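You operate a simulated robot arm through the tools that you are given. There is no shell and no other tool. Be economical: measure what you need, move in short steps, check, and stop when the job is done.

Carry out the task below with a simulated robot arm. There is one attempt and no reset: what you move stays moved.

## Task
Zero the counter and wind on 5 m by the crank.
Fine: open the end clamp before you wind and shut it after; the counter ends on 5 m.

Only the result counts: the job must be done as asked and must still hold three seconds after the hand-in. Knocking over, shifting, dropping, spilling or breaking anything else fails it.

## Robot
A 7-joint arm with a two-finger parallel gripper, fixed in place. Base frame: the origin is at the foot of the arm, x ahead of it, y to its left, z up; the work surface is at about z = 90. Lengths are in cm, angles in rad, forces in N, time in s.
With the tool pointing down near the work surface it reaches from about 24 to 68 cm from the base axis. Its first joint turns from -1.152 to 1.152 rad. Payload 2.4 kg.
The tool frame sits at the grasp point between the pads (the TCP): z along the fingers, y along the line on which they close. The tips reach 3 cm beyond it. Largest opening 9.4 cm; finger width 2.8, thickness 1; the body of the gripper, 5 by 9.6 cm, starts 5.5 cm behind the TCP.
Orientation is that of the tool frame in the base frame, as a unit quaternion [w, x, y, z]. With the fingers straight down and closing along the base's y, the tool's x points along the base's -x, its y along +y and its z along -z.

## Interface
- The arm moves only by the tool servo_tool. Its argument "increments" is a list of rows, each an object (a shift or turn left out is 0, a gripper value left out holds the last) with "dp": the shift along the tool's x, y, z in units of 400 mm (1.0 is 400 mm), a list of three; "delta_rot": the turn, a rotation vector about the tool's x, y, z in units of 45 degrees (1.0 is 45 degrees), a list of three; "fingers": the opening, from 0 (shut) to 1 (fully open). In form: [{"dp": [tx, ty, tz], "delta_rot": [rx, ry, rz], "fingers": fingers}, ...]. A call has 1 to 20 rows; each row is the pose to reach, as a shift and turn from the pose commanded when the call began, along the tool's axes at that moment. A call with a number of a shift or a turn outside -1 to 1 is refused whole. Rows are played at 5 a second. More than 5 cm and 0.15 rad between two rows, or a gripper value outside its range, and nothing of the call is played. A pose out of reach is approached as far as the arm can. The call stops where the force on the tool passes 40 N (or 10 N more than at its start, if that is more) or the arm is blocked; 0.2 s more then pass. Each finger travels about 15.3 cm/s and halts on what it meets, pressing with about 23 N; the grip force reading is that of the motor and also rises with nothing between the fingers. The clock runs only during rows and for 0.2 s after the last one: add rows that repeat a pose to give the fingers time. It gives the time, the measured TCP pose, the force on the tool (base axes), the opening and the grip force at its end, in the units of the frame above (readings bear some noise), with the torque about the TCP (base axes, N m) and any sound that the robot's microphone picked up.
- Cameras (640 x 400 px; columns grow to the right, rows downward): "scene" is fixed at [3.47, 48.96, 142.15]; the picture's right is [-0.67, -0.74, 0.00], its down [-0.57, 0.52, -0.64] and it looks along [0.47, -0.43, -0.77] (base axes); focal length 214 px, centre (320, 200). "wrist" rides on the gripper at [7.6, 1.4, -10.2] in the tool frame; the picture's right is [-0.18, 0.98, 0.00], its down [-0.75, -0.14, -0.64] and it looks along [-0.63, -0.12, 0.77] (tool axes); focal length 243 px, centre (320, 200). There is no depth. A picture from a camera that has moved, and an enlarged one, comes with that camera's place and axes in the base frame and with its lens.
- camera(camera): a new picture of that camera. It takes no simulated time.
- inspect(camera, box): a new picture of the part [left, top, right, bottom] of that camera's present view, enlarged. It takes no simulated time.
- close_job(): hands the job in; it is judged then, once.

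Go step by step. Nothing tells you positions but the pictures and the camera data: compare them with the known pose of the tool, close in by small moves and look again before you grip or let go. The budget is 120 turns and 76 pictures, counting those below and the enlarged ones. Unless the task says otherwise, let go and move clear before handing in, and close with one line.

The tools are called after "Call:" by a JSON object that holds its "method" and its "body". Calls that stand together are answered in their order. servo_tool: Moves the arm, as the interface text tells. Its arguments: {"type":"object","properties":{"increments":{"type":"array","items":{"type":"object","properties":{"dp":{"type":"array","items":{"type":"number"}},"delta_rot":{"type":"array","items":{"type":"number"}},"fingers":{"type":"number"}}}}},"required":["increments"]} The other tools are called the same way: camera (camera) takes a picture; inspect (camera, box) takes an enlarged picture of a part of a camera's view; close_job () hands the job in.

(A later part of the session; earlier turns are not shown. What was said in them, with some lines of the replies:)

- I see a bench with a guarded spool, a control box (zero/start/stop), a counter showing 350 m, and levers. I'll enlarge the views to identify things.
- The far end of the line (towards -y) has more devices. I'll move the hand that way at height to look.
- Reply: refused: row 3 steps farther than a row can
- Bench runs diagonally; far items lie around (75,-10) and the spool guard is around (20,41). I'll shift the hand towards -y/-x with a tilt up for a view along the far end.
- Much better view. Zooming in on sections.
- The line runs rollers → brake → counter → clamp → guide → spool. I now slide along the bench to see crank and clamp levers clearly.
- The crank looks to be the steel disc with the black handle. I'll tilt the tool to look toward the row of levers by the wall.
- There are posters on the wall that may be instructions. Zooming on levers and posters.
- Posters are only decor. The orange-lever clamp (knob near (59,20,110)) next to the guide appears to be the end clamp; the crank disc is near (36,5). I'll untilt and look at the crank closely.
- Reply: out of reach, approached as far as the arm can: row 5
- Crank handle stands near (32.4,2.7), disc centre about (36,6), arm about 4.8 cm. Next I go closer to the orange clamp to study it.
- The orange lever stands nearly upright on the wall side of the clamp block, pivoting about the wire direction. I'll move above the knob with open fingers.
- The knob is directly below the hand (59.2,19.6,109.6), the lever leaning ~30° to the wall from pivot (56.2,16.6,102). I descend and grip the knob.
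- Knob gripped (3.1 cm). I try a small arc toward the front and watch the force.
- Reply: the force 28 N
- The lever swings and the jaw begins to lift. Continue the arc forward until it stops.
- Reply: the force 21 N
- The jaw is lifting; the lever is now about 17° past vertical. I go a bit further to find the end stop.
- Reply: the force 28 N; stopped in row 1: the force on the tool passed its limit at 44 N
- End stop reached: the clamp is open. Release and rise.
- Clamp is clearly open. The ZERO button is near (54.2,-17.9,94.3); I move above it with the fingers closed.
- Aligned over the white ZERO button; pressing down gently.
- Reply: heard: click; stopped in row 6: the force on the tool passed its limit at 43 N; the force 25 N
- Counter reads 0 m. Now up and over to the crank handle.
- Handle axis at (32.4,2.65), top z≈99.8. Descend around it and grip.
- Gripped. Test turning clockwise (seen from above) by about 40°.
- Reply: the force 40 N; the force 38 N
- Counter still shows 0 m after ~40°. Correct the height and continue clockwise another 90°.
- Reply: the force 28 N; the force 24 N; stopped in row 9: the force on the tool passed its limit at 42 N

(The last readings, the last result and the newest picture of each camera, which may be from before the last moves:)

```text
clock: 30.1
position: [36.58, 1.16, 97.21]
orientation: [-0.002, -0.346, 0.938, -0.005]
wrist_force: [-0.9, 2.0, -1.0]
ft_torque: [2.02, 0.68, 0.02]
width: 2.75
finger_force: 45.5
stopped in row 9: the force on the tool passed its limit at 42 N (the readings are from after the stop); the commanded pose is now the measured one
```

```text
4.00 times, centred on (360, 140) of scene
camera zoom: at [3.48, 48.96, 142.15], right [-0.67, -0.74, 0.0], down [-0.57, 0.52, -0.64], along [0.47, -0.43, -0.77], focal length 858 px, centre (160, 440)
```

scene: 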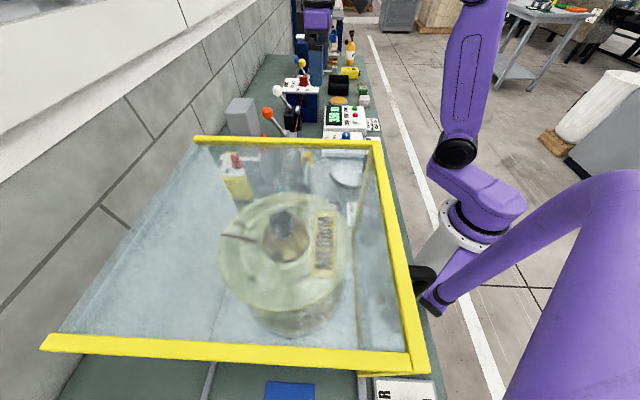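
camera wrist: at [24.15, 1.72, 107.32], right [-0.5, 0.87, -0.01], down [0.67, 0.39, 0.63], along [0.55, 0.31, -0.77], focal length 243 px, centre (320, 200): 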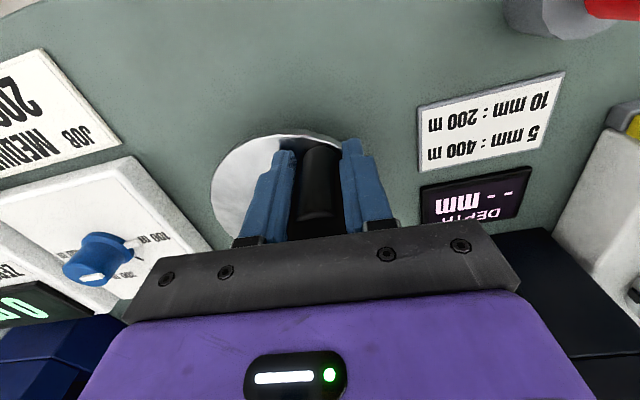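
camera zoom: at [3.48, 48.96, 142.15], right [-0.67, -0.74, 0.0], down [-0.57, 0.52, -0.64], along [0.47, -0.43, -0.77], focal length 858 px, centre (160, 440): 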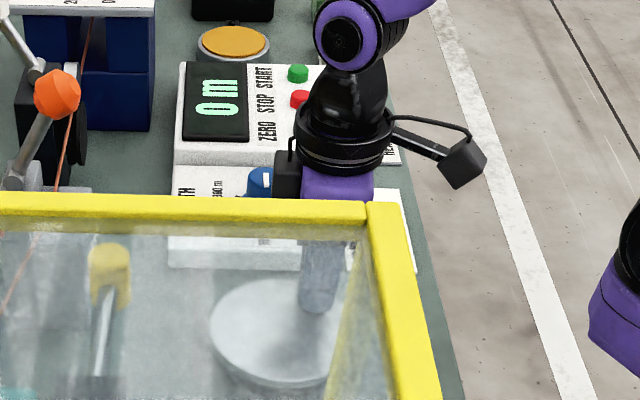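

Still 0 m at ~300°. Continue past a full turn to see whether it counts in this direction.

Call:
{"method": "servo_tool", "body": {"increments": [{"dp": [0.0113, 0.007, 0]}, {"dp": [0.0274, 0.0205, 0]}, {"dp": [0.0408, 0.0365, 0]}, {"dp": [0.0513, 0.0547, 0]}, {"dp": [0.0586, 0.0745, 0]}, {"dp": [0.0622, 0.0952, -0.0003]}, {"dp": [0.0622, 0.1162, -0.0005]}, {"dp": [0.0586, 0.1369, -0.0008]}, {"dp": [0.0513, 0.1566, -0.001]}, {"dp": [0.0408, 0.1748, -0.0013]}, {"dp": [0.0274, 0.1909, -0.0016]}, {"dp": [0.0113, 0.2044, -0.002]}]}}

Call:
{"method": "inspect", "body": {"camera": "scene", "box": [280, 90, 440, 190]}}

```text
clock: 32.4
position: [30.73, 5.76, 97.3]
orientation: [-0.003, -0.347, 0.938, -0.007]
wrist_force: [7.8, 1.9, -7.0]
ft_torque: [1.02, 2.03, -0.03]
width: 2.74
finger_force: 44.8
stopped in row 11: the force on the tool passed its limit at 42 N (the readings are from after the stop); the commanded pose is now the measured one
```

```text
4.00 times, centred on (360, 140) of scene
camera zoom: at [3.51, 48.96, 142.15], right [-0.67, -0.74, 0.0], down [-0.57, 0.52, -0.64], along [0.47, -0.43, -0.77], focal length 858 px, centre (160, 440)
```

zoom: 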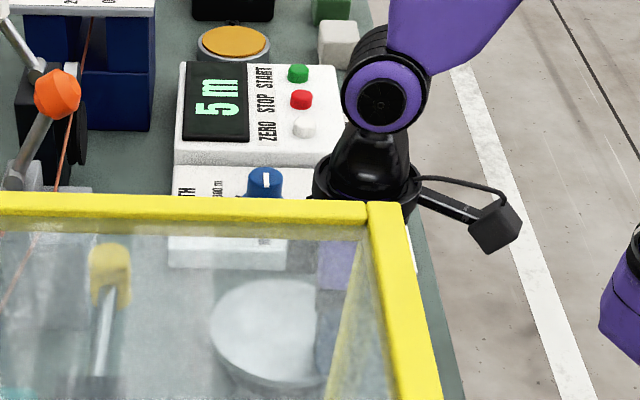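

Counter reads 5 m — one full turn counts 5 m. Release the handle without moving it and rise.

Call:
{"method": "servo_tool", "body": {"increments": [{"fingers": 0.45}, {"fingers": 0.55}, {"fingers": 0.55}, {"dp": [0, 0, -0.1], "fingers": 0.55}, {"dp": [0, 0, -0.2]}, {"dp": [0, 0, -0.3]}, {"dp": [0, 0, -0.4]}]}}

Call:
{"method": "inspect", "body": {"camera": "scene", "box": [310, 90, 390, 140]}}

Call:
{"method": "camera", "body": {"camera": "wrist"}}

```text
clock: 34.0
position: [30.65, 5.92, 113.3]
orientation: [-0.003, -0.346, 0.938, -0.007]
wrist_force: [0.7, 0.0, -0.7]
ft_torque: [0.02, 0.01, 0.02]
width: 5.18
finger_force: 0.1
```

```text
8.00 times, centred on (350, 115) of scene
camera zoom: at [3.47, 48.96, 142.15], right [-0.67, -0.74, 0.0], down [-0.57, 0.52, -0.64], along [0.47, -0.43, -0.77], focal length 1716 px, centre (80, 880)
```

zoom: 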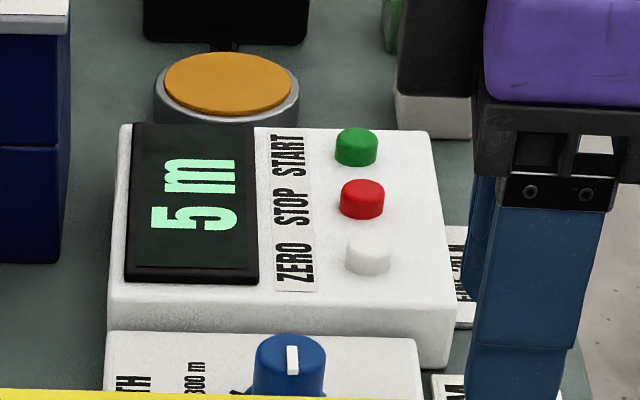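

```text
29 pictures are left
camera wrist: at [23.96, 2.13, 123.59], right [-0.5, 0.87, -0.01], down [0.66, 0.39, 0.64], along [0.56, 0.31, -0.77], focal length 243 px, centre (320, 200)
```

wrist: 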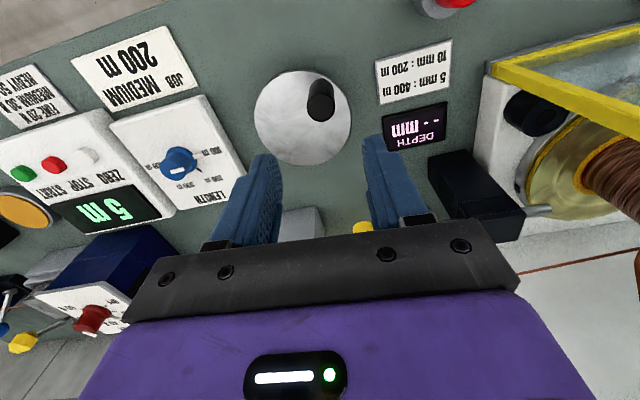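

Stable at 5 m. Now back over the orange knob at about (53.4,13.8,109.3).

Call:
{"method": "servo_tool", "body": {"increments": [{"dp": [0, 0, -0.1], "fingers": 0.75}, {"dp": [-0.1, -0.04, -0.14]}, {"dp": [-0.2, -0.08, -0.15]}, {"dp": [-0.3, -0.12, -0.15]}, {"dp": [-0.4, -0.16, -0.15]}, {"dp": [-0.48, -0.19, -0.15]}, {"dp": [-0.56, -0.218, -0.15]}, {"dp": [-0.56, -0.218, -0.15]}]}}

Call:
{"method": "camera", "body": {"camera": "wrist"}}

```text
clock: 35.8
position: [53.4, 14.01, 119.14]
orientation: [-0.003, -0.347, 0.938, -0.006]
wrist_force: [0.5, -0.4, -0.1]
ft_torque: [0.0, -0.03, -0.01]
width: 7.04
finger_force: 0.0
```

```text
28 pictures are left
camera wrist: at [46.82, 10.32, 129.36], right [-0.5, 0.87, -0.01], down [0.66, 0.39, 0.64], along [0.56, 0.31, -0.77], focal length 243 px, centre (320, 200)
```

wrist: 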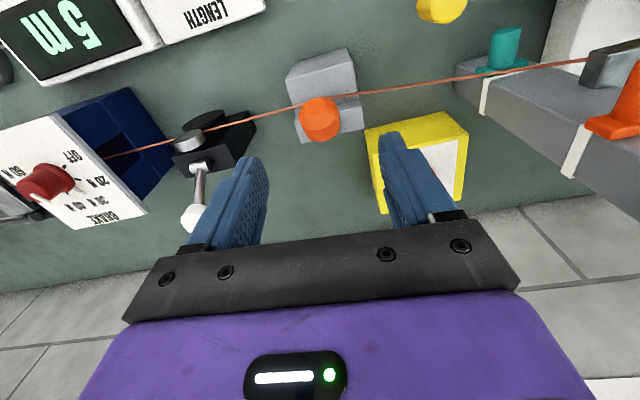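

Call:
{"method": "servo_tool", "body": {"increments": [{"dp": [-0.008, -0.006, 0.11]}, {"dp": [-0.008, -0.006, 0.2]}, {"dp": [-0.008, -0.006, 0.25]}, {"dp": [-0.008, -0.006, 0.25], "fingers": 0.2}, {"dp": [-0.008, -0.006, 0.25], "fingers": 0.2}, {"dp": [-0.008, -0.006, 0.25], "fingers": 0.2}]}}

```text
clock: 37.2
position: [53.76, 14.07, 109.12]
orientation: [-0.003, -0.347, 0.938, -0.007]
wrist_force: [-5.0, 2.6, 1.3]
ft_torque: [-0.21, -0.08, -0.1]
width: 3.5
finger_force: 45.0
```

Knob gripped; swing the lever back toward the wall.

Call:
{"method": "servo_tool", "body": {"increments": [{"dp": [-0.0147, 0.0012, -0.008]}, {"dp": [-0.0294, 0.0024, -0.0147]}, {"dp": [-0.0445, 0.0036, -0.0195]}, {"dp": [-0.0595, 0.0048, -0.023]}, {"dp": [-0.075, 0.0061, -0.0255]}, {"dp": [-0.0906, 0.0074, -0.026]}, {"dp": [-0.106, 0.0086, -0.0255]}, {"dp": [-0.1218, 0.0099, -0.0237]}]}}

```text
clock: 39.0
position: [57.12, 17.47, 110.23]
orientation: [-0.002, -0.347, 0.938, -0.006]
wrist_force: [-13.8, -4.4, 18.3]
ft_torque: [-0.72, 0.81, 0.01]
width: 3.59
finger_force: 45.1
```

Call:
{"method": "servo_tool", "body": {"increments": [{"dp": [-0.015, 0.0012, 0.002]}, {"dp": [-0.03, 0.0025, 0.006]}, {"dp": [-0.042, 0.0034, 0.011]}, {"dp": [-0.053, 0.0043, 0.016]}, {"dp": [-0.062, 0.005, 0.021]}, {"dp": [-0.07, 0.0057, 0.026]}, {"dp": [-0.076, 0.006, 0.031]}, {"dp": [-0.082, 0.0065, 0.036]}, {"dp": [-0.087, 0.007, 0.041]}]}}

Call:
{"method": "camera", "body": {"camera": "wrist"}}

```text
clock: 41.0
position: [59.62, 19.94, 108.55]
orientation: [0.001, -0.347, 0.938, -0.006]
wrist_force: [-0.8, 3.8, 30.4]
ft_torque: [-0.77, 1.02, 0.03]
width: 3.49
finger_force: 45.0
```

```text
27 pictures are left
camera wrist: at [52.95, 16.2, 118.69], right [-0.5, 0.87, -0.01], down [0.66, 0.39, 0.64], along [0.56, 0.31, -0.77], focal length 243 px, centre (320, 200)
```

wrist: 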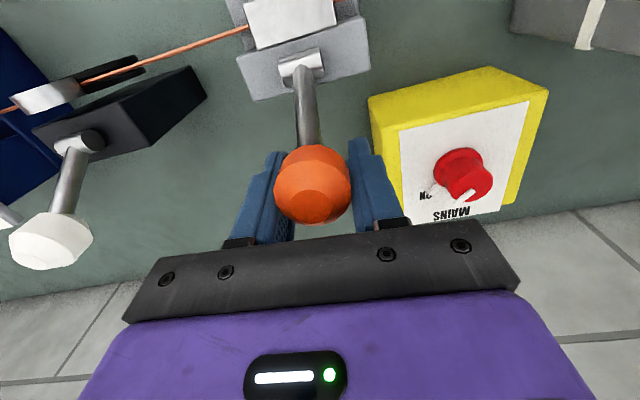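

The lever is back at its original position or slightly beyond; push a touch further to be sure of the stop.

Call:
{"method": "servo_tool", "body": {"increments": [{"dp": [-0.006, 0, 0.006]}, {"dp": [-0.012, 0, 0.012]}, {"dp": [-0.018, 0, 0.018]}]}}

```text
clock: 41.8
position: [60.31, 20.4, 107.76]
orientation: [0.001, -0.348, 0.938, -0.005]
wrist_force: [3.5, 11.1, 30.3]
ft_torque: [-0.61, 0.9, -0.02]
width: 3.4
finger_force: 44.8
```

Call:
{"method": "servo_tool", "body": {"increments": [{"fingers": 0.75}, {"fingers": 0.75}, {"fingers": 0.75}, {"dp": [0, 0, -0.1]}, {"dp": [0, 0, -0.2]}, {"dp": [0, 0, -0.3]}]}}

Call:
{"method": "inspect", "body": {"camera": "scene", "box": [220, 60, 380, 160]}}

Call:
{"method": "camera", "body": {"camera": "wrist"}}

```text
clock: 43.2
position: [59.66, 20.25, 118.27]
orientation: [-0.003, -0.347, 0.938, -0.006]
wrist_force: [0.1, 0.1, 0.2]
ft_torque: [0.0, -0.03, 0.05]
width: 7.03
finger_force: 0.1
out of reach, approached as far as the arm can: row 6
```

```text
4.00 times, centred on (300, 110) of scene
camera zoom: at [3.47, 48.96, 142.15], right [-0.67, -0.74, 0.0], down [-0.57, 0.52, -0.64], along [0.47, -0.43, -0.77], focal length 858 px, centre (400, 560)
```

zoom: 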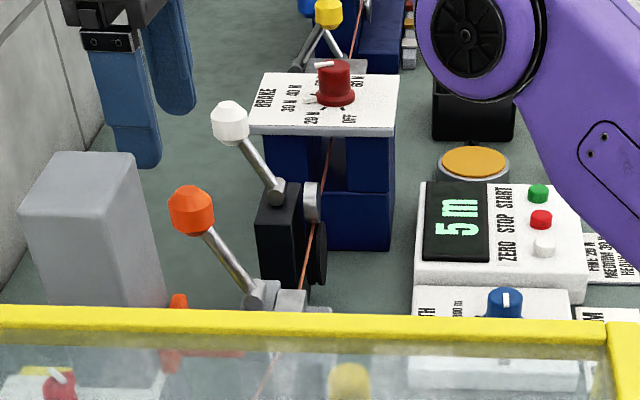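

```text
25 pictures are left
camera wrist: at [53.04, 16.52, 128.5], right [-0.5, 0.87, -0.01], down [0.66, 0.39, 0.64], along [0.56, 0.31, -0.77], focal length 243 px, centre (320, 200)
```

wrist: 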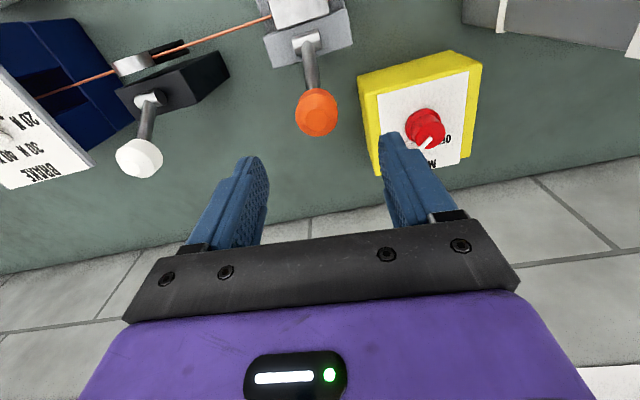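

The lever is back in its original shut position, the counter shows 5 m, and the hand is clear. Handing in.

Call:
{"method": "close_job", "body": {}}

```text
The job is handed in.
```

The job is handed in: I opened the end clamp (the orange lever, identified by its position because it has no label), zeroed the counter, wound on 5 m by the crank and shut the clamp again, and the last picture shows 5 m.
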